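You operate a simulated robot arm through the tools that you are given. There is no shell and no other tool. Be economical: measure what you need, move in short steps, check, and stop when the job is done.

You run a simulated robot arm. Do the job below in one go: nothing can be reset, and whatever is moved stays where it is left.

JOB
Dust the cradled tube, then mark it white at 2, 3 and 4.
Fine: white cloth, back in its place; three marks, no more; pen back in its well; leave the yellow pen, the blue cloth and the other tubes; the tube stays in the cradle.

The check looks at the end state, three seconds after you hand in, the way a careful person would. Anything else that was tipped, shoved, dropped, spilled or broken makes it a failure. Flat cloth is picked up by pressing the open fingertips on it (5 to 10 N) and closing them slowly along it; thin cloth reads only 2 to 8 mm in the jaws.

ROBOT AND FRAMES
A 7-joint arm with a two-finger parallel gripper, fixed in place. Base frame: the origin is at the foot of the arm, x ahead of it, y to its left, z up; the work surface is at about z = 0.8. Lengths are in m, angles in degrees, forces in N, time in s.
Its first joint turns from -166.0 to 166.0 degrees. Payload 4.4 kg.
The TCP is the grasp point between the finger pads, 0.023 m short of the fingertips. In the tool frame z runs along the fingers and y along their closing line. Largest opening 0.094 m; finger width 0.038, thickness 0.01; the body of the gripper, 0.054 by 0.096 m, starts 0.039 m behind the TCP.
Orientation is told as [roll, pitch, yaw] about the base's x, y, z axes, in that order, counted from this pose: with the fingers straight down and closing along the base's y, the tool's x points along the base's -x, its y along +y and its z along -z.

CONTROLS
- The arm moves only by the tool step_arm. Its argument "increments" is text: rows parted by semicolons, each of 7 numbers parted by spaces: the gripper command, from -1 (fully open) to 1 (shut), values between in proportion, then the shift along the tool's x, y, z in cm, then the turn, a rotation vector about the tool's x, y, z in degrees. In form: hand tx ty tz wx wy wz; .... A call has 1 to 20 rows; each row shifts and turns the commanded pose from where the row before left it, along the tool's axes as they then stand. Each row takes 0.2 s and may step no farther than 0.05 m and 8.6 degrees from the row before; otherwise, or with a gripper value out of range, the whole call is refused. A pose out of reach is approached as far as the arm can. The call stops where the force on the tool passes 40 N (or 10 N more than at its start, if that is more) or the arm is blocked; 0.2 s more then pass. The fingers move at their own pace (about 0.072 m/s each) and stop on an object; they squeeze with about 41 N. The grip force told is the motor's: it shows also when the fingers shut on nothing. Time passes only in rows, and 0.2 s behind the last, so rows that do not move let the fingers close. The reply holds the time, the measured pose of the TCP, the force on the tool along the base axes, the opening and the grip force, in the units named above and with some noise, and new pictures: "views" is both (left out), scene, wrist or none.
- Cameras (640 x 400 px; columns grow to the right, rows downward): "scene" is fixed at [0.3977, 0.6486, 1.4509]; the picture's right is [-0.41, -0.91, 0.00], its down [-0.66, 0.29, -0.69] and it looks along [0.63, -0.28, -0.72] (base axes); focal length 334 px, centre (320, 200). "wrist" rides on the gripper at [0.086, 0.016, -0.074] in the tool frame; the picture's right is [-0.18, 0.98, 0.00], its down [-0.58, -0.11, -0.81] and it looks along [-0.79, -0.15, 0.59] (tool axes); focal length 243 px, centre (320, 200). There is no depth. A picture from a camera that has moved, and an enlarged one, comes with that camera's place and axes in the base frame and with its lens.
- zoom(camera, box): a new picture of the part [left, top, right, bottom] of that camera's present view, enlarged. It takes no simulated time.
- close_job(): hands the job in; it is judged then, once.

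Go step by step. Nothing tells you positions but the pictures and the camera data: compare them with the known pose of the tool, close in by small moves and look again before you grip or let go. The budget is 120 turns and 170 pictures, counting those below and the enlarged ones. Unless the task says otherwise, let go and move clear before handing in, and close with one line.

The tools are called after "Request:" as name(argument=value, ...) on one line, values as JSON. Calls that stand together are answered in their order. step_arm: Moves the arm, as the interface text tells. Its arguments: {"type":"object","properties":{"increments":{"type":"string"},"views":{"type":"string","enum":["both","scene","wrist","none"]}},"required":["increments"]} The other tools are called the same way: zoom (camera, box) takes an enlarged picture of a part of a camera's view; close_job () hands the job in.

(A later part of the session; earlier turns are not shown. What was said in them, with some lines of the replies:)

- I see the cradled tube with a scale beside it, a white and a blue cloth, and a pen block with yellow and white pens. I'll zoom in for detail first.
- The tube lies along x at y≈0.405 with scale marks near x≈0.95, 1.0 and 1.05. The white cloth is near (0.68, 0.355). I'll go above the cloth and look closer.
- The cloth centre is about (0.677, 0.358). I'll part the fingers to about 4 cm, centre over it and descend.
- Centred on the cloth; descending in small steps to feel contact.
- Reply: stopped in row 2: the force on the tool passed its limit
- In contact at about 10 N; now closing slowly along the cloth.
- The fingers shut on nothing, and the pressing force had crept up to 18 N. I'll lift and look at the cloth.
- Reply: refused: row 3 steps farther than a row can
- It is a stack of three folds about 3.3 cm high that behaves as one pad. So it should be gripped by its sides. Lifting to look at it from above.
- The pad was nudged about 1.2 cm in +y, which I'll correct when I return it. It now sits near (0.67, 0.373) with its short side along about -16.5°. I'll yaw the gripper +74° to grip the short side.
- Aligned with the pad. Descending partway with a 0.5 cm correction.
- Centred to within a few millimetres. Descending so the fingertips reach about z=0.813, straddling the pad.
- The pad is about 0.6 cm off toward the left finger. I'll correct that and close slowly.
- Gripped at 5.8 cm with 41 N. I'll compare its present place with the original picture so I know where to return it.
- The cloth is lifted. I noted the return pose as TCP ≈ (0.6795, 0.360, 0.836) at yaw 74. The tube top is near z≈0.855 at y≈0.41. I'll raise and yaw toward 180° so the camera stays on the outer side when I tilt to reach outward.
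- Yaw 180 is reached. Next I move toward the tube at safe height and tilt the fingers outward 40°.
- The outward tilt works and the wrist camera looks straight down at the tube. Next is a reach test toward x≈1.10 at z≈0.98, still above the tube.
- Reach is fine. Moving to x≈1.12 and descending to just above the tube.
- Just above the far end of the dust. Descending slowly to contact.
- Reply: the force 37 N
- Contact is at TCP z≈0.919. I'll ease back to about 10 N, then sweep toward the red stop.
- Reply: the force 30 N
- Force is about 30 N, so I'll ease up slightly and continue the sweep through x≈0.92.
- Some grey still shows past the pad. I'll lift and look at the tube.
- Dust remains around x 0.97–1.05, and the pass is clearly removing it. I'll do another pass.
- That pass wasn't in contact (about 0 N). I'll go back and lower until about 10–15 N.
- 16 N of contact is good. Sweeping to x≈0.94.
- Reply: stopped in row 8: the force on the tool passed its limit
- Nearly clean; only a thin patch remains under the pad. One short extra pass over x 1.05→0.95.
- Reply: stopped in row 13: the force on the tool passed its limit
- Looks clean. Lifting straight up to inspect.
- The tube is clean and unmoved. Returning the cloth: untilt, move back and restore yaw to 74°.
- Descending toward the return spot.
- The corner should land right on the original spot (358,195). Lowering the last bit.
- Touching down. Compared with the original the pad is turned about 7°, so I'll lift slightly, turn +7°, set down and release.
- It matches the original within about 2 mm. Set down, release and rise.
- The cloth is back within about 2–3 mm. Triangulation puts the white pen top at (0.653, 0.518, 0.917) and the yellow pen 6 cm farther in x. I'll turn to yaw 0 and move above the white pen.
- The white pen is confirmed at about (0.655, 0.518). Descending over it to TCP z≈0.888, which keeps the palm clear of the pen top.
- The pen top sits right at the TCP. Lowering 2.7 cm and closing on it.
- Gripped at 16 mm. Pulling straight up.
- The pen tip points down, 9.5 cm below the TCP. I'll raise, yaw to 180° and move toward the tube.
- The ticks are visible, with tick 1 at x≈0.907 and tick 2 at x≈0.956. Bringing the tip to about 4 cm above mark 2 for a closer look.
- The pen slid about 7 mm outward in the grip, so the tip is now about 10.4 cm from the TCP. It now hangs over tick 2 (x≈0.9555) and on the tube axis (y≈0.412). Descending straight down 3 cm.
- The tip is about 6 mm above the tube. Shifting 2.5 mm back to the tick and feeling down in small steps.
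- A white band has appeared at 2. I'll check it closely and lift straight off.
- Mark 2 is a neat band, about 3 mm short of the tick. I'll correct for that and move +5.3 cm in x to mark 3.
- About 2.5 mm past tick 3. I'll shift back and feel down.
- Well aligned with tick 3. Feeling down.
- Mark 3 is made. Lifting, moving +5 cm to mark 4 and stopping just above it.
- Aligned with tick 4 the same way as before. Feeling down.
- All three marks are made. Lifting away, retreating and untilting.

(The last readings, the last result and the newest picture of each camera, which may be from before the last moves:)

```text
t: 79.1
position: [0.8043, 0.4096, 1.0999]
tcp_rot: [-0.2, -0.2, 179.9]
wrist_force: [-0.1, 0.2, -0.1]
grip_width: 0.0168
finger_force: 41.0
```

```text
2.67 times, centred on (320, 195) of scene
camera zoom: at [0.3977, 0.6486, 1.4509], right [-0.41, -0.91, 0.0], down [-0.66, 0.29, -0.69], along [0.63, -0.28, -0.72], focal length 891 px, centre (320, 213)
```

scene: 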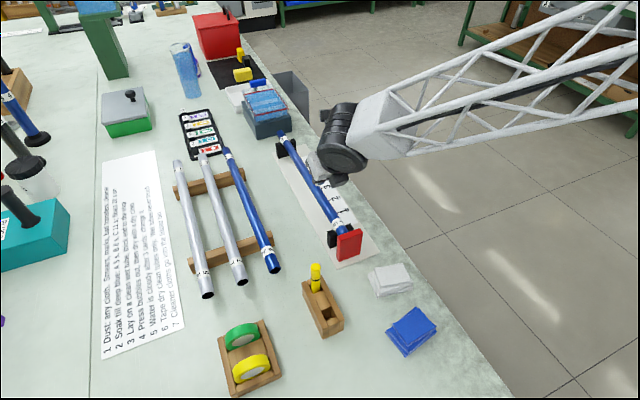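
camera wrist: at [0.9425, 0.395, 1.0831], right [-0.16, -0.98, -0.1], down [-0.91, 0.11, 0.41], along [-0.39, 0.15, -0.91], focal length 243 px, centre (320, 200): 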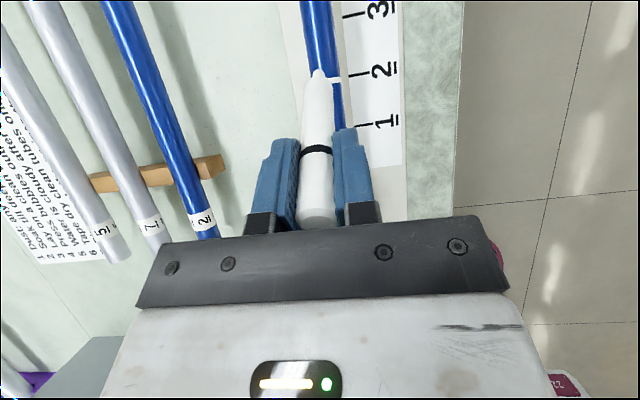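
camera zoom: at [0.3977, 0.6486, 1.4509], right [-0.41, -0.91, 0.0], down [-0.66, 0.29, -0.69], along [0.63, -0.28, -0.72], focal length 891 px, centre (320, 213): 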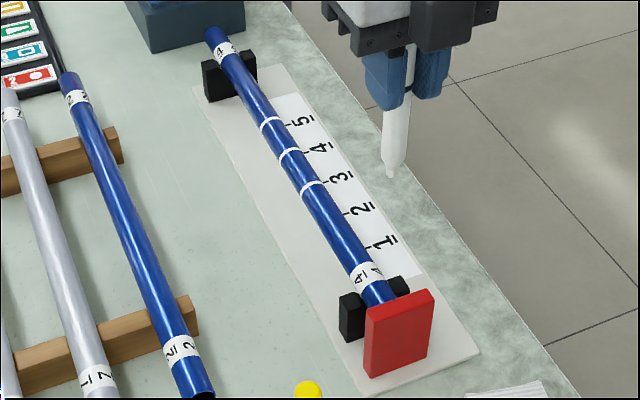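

Three clean bands sit at 2, 3 and 4 and the tube is seated. Now taking the pen back: move over the well and restore yaw 0.

Request:
step_arm(increments="0.95 -3 -2.18 0 0 0.2 0;0.95 -3 -2.18 0 0 0 0;0.95 -3 -2.18 0 0 0 0;0.95 -3 -2.18 0 0 0 0;0.95 -3 -2.18 0 0 0 0;0.95 0 0 0 0 0 8.18;0.95 0 0 0 0 0 8.18;0.95 0 0 0 0 0 8.18;0.95 0 0 0 0 0 8.18;0.95 0 0 0 0 0 8.18;0.95 0 0 0 0 0 8.18;0.95 0 0 0 0 0 8.18;0.95 0 0 0 0 0 8.18;0.95 0 0 0 0 0 8.18;0.95 0 0 0 0 0 8.18;0.95 0 0 0 0 0 8.18;0.95 0 0 0 0 0 8.18;0.95 0 0 0 0 0 8.18;0.95 0 0 0 0 0 8.18", views="none")

Request:
step_arm(increments="0.95 0 0 0 0 0 8.18;0.95 0 0 0 0 0 8.18;0.95 0 0 0 0 0 8.18;0.95 0 0 0 0 0 8.18;0.95 0 0 0 0 0 8.18;0.95 0 0 0 0 0 8.18;0.95 0 0 0 0 0 8.18;0.95 0 0 0 0 0 8.18;0.95 0 0 0 0 0 0")

Request:
zoom(camera="wrist", box=[220, 0, 420, 240])

Request:
zoom(camera="scene", box=[270, 200, 390, 350])

```text
t: 83.1
position: [0.6556, 0.5197, 1.1017]
tcp_rot: [0.0, -0.3, 65.3]
wrist_force: [0.8, -0.3, 0.3]
grip_width: 0.0164
finger_force: 40.8
```

```text
t: 85.1
position: [0.6547, 0.519, 1.099]
tcp_rot: [0.1, -0.1, -0.1]
wrist_force: [1.2, -0.4, -0.3]
grip_width: 0.0165
finger_force: 41.1
camera wrist: at [0.5691, 0.5348, 1.1729], right [0.19, 0.98, 0.0], down [0.58, -0.11, 0.81], along [0.79, -0.15, -0.59], focal length 243 px, centre (320, 200)
```

scene: 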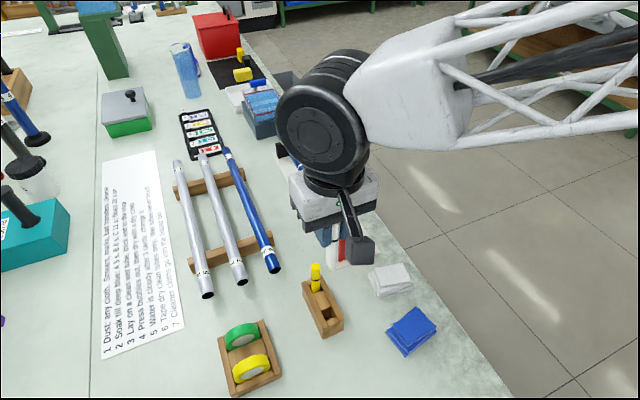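
wrist: 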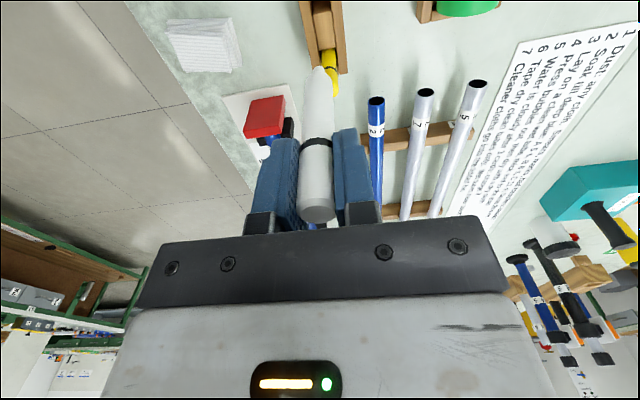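

```text
1.67 times, centred on (320, 120) of wrist
camera zoom: at [0.5691, 0.5348, 1.1729], right [0.19, 0.98, 0.0], down [0.58, -0.11, 0.81], along [0.79, -0.15, -0.59], focal length 404 px, centre (320, 333)
```

zoom: 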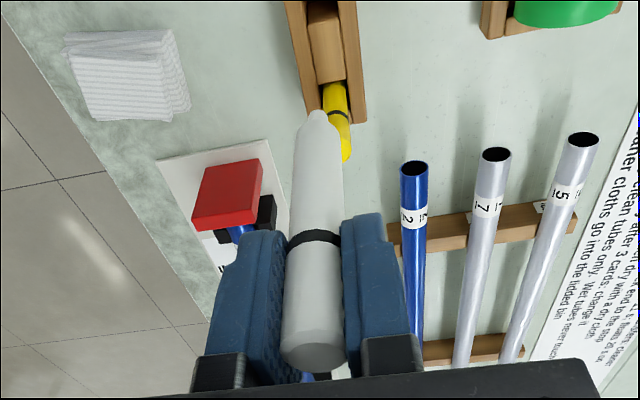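

```text
2.67 times, centred on (330, 275) of scene
camera zoom: at [0.3977, 0.6486, 1.4509], right [-0.41, -0.91, 0.0], down [-0.66, 0.29, -0.69], along [0.63, -0.28, -0.72], focal length 891 px, centre (293, 0)
```

zoom: 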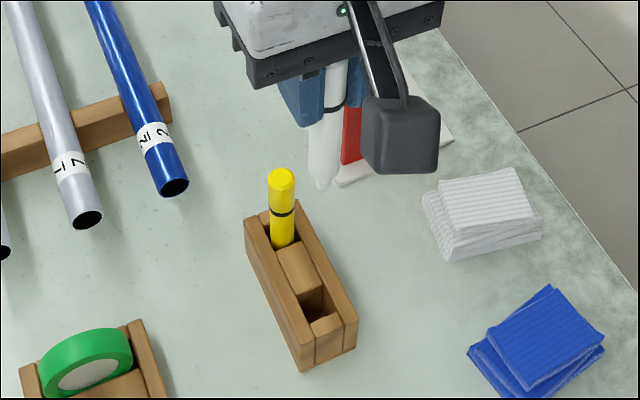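

The pen has slid further, so the tip is now about 11.2 cm below the TCP, but it is held upright over its well. Lowering to just above the well mouth and checking.

Request:
step_arm(increments="0.95 0 0 3 0 0 0;0.95 0 0 3 0 0 0;0.95 0 0 3 0 0 0;0.95 0 0 3 0 0 0;0.95 0 0 1 0 0 0;0.95 0 0 0 0 0 0")

Request:
zoom(camera="scene", box=[280, 240, 370, 350])

Request:
zoom(camera="wrist", box=[220, 0, 420, 160])

```text
t: 86.5
position: [0.6571, 0.518, 0.9697]
tcp_rot: [0.1, -0.1, 0.0]
wrist_force: [0.6, 0.5, -0.7]
grip_width: 0.0161
finger_force: 41.4
camera wrist: at [0.5706, 0.5351, 1.0428], right [0.18, 0.98, 0.0], down [0.58, -0.11, 0.81], along [0.79, -0.15, -0.59], focal length 243 px, centre (320, 200)
```

scene: 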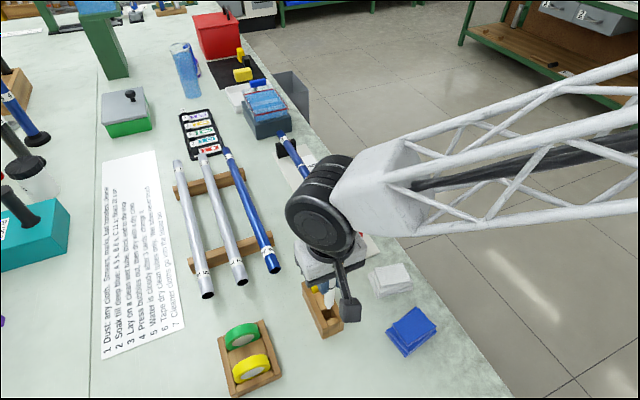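
wrist: 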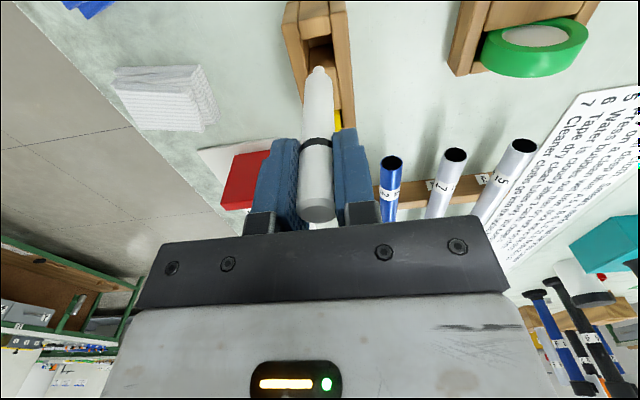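

```text
3.64 times, centred on (325, 295) of scene
camera zoom: at [0.3977, 0.6486, 1.4509], right [-0.41, -0.91, 0.0], down [-0.66, 0.29, -0.69], along [0.63, -0.28, -0.72], focal length 1215 px, centre (302, -146)
```

zoom: 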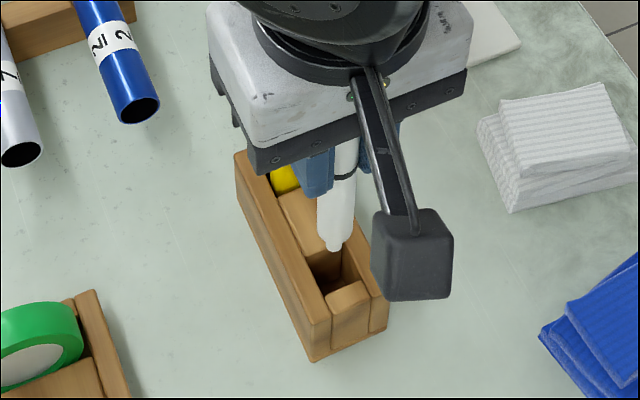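

```text
2.50 times, centred on (320, 80) of wrist
camera zoom: at [0.5706, 0.5351, 1.0428], right [0.18, 0.98, 0.0], down [0.58, -0.11, 0.81], along [0.79, -0.15, -0.59], focal length 606 px, centre (320, 500)
```

zoom: 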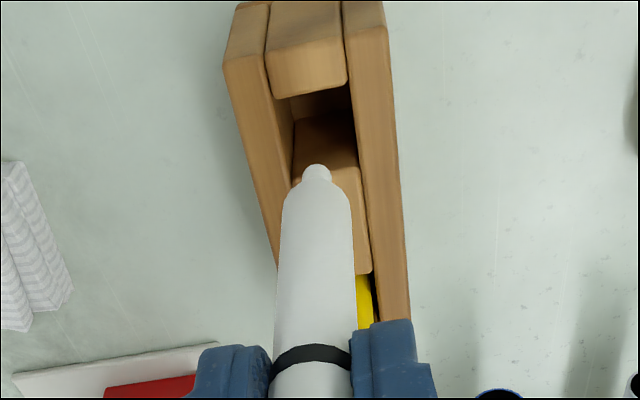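

The tip is about 2 mm off the well centre in both views. I'll correct by (-1.7, +1.7) mm and insert slowly.

Request:
step_arm(increments="0.95 0.17 0.17 0 0 0 0;0.95 0 0 1 0 0 0;0.95 0 0 1 0 0 0;0.95 0 0 0.5 0 0 0;0.95 0 0 0 0 0 0", views="none")

Request:
zoom(camera="wrist", box=[220, 0, 420, 160])

```text
t: 87.7
position: [0.653, 0.5202, 0.9441]
tcp_rot: [0.3, -0.1, 0.1]
wrist_force: [0.5, -0.2, -0.7]
grip_width: 0.0165
finger_force: 40.8
```

```text
2.50 times, centred on (320, 80) of wrist
camera zoom: at [0.5676, 0.5366, 1.0173], right [0.18, 0.98, 0.0], down [0.58, -0.11, 0.81], along [0.79, -0.15, -0.59], focal length 606 px, centre (320, 500)
```

zoom: 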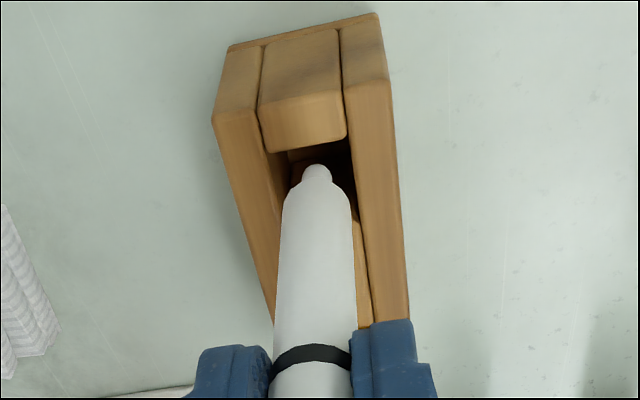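

The tip is entering the well with no force. Continuing down.

Request:
step_arm(increments="0.95 0 0 0.7 0 0 0;0.95 0 0 0.7 0 0 0;0.95 0 0 0.7 0 0 0;0.95 0 0 0 0 0 0", views="none")

Request:
zoom(camera="wrist", box=[220, 0, 420, 160])

Request:
zoom(camera="scene", box=[280, 240, 370, 350])

```text
t: 88.7
position: [0.6532, 0.5206, 0.9228]
tcp_rot: [0.2, 0.0, -0.1]
wrist_force: [0.3, 0.2, -0.5]
grip_width: 0.0165
finger_force: 40.6
```

```text
2.50 times, centred on (320, 80) of wrist
camera zoom: at [0.5678, 0.5367, 0.9961], right [0.18, 0.98, 0.0], down [0.58, -0.11, 0.81], along [0.79, -0.15, -0.59], focal length 606 px, centre (320, 500)
```

zoom: 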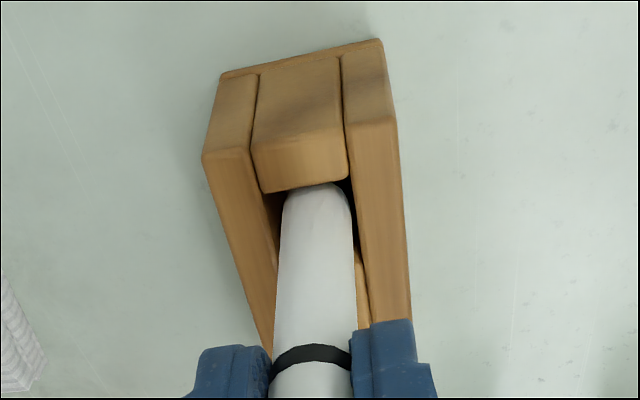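

```text
3.64 times, centred on (325, 295) of scene
camera zoom: at [0.3977, 0.6486, 1.4509], right [-0.41, -0.91, 0.0], down [-0.66, 0.29, -0.69], along [0.63, -0.28, -0.72], focal length 1215 px, centre (302, -146)
```

zoom: 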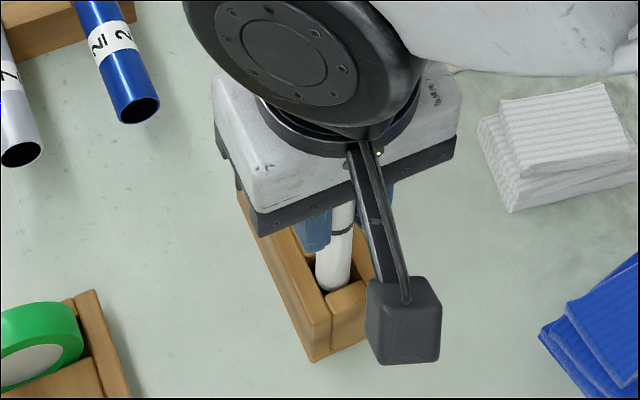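

The pen is in the well with free play. Lowering the last centimetre to the floor.

Request:
step_arm(increments="0.95 0 0 0.5 0 0 0;0.95 0 0 0.3 0 0 0;0.95 0 0 0 0 0 0", views="none")

Request:
step_arm(increments="0.95 0 0 0.2 0 0 0;0.95 0 0 0 0 0 0", views="none")

```text
t: 89.5
position: [0.655, 0.522, 0.9128]
tcp_rot: [0.2, -0.1, 0.0]
wrist_force: [-0.9, 0.8, -0.5]
grip_width: 0.0163
finger_force: 42.0
```

```text
t: 90.1
position: [0.6532, 0.5217, 0.9123]
tcp_rot: [0.2, -0.1, -0.1]
wrist_force: [-0.6, -0.3, 0.0]
grip_width: 0.0167
finger_force: 40.9
```

Request:
step_arm(increments="0.95 0 0 0.2 0 0 0;0.95 0 0 0 0 0 0", views="none")

Request:
step_arm(increments="0.95 0 0 0.2 0 0 0;0.95 0 0 0 0 0 0", views="none")

Request:
zoom(camera="wrist", box=[220, 0, 420, 240])

```text
t: 90.7
position: [0.6547, 0.5223, 0.9093]
tcp_rot: [0.2, 0.0, 0.0]
wrist_force: [-0.9, 0.0, 0.2]
grip_width: 0.0163
finger_force: 41.8
```

```text
t: 91.3
position: [0.6539, 0.5208, 0.9104]
tcp_rot: [0.2, -0.1, 0.0]
wrist_force: [-0.4, -0.6, 0.5]
grip_width: 0.0164
finger_force: 41.3
```

```text
1.67 times, centred on (320, 120) of wrist
camera zoom: at [0.5686, 0.5375, 0.9825], right [0.18, 0.98, 0.0], down [0.58, -0.11, 0.81], along [0.79, -0.15, -0.59], focal length 404 px, centre (320, 333)
```

zoom: 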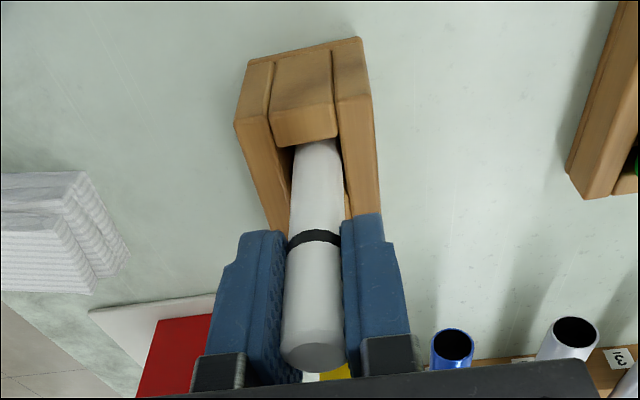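

The pen top is back at its original height, so it is at the floor. Opening gently and rising straight up.

Request:
step_arm(increments="0.7 0 0 0.1 0 0 0;0.6 0 0 0 0 0 0;0.5 0 0 0 0 0 0;0.3 0 0 0 0 0 0;0 0 0 0 0 0 0;0 0 0 -2 0 0 0;0 0 0 -4 0 0 0;0 0 0 -4 0 0 0;0 0 0 -4 0 0 0;0 4 0 -2 0 0 0;0 4 -2 0 0 0 0;0 4 -2 0 0 0 0;0 4 -2 0 0 0 0;0 0 0 0 0 0 0")

Request:
zoom(camera="scene", box=[280, 240, 450, 360])

Request:
zoom(camera="scene", box=[260, 120, 380, 270])

```text
t: 94.3
position: [0.4919, 0.4675, 1.0679]
tcp_rot: [0.2, -0.2, 0.0]
wrist_force: [-0.1, -0.2, -0.2]
grip_width: 0.047
finger_force: 0.1
camera wrist: at [0.4059, 0.4834, 1.1409], right [0.18, 0.98, 0.0], down [0.58, -0.11, 0.81], along [0.79, -0.15, -0.59], focal length 243 px, centre (320, 200)
```

scene: 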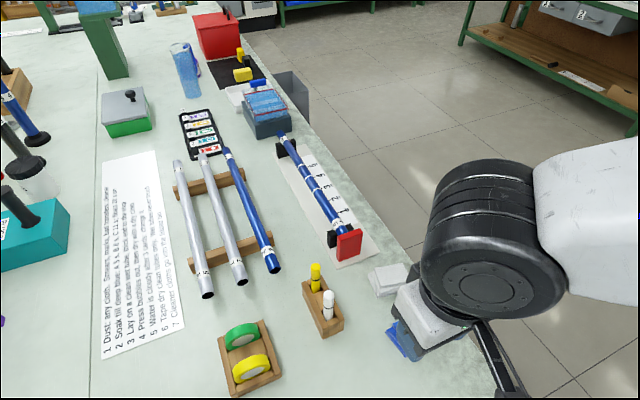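
wrist: 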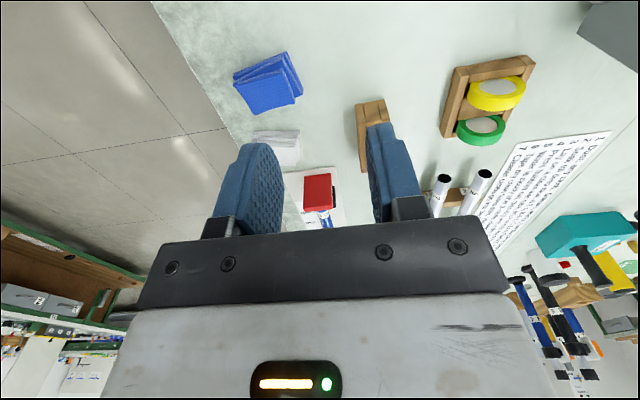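

```text
3.33 times, centred on (365, 300) of scene
camera zoom: at [0.3977, 0.6486, 1.4509], right [-0.41, -0.91, 0.0], down [-0.66, 0.29, -0.69], along [0.63, -0.28, -0.72], focal length 1114 px, centre (170, -133)
```

zoom: 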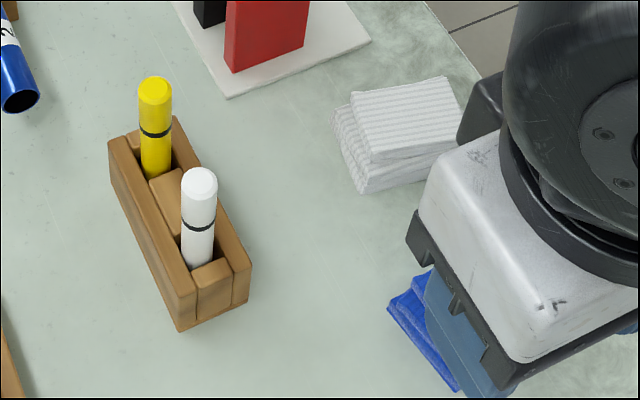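

```text
2.67 times, centred on (320, 195) of scene
camera zoom: at [0.3977, 0.6486, 1.4509], right [-0.41, -0.91, 0.0], down [-0.66, 0.29, -0.69], along [0.63, -0.28, -0.72], focal length 891 px, centre (320, 213)
```

zoom: 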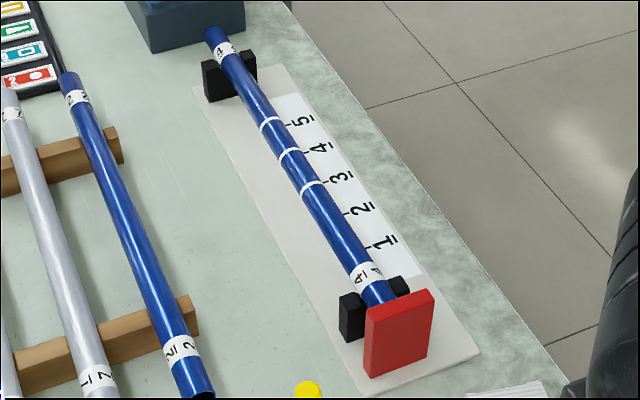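

Everything is in place: clean tube in the cradle with three white bands at 2, 3 and 4, the pen in its well, the cloth in its spot and the arm clear. Handing in.

Request:
close_job()

```text
The job is handed in.
```

I dusted the cradled tube with the white cloth and marked it white at 2, 3 and 4 (mark 2 is about 3 mm off its tick). The cloth is back within about 3 mm of its place, the pen is back in its well, and nothing else was disturbed.
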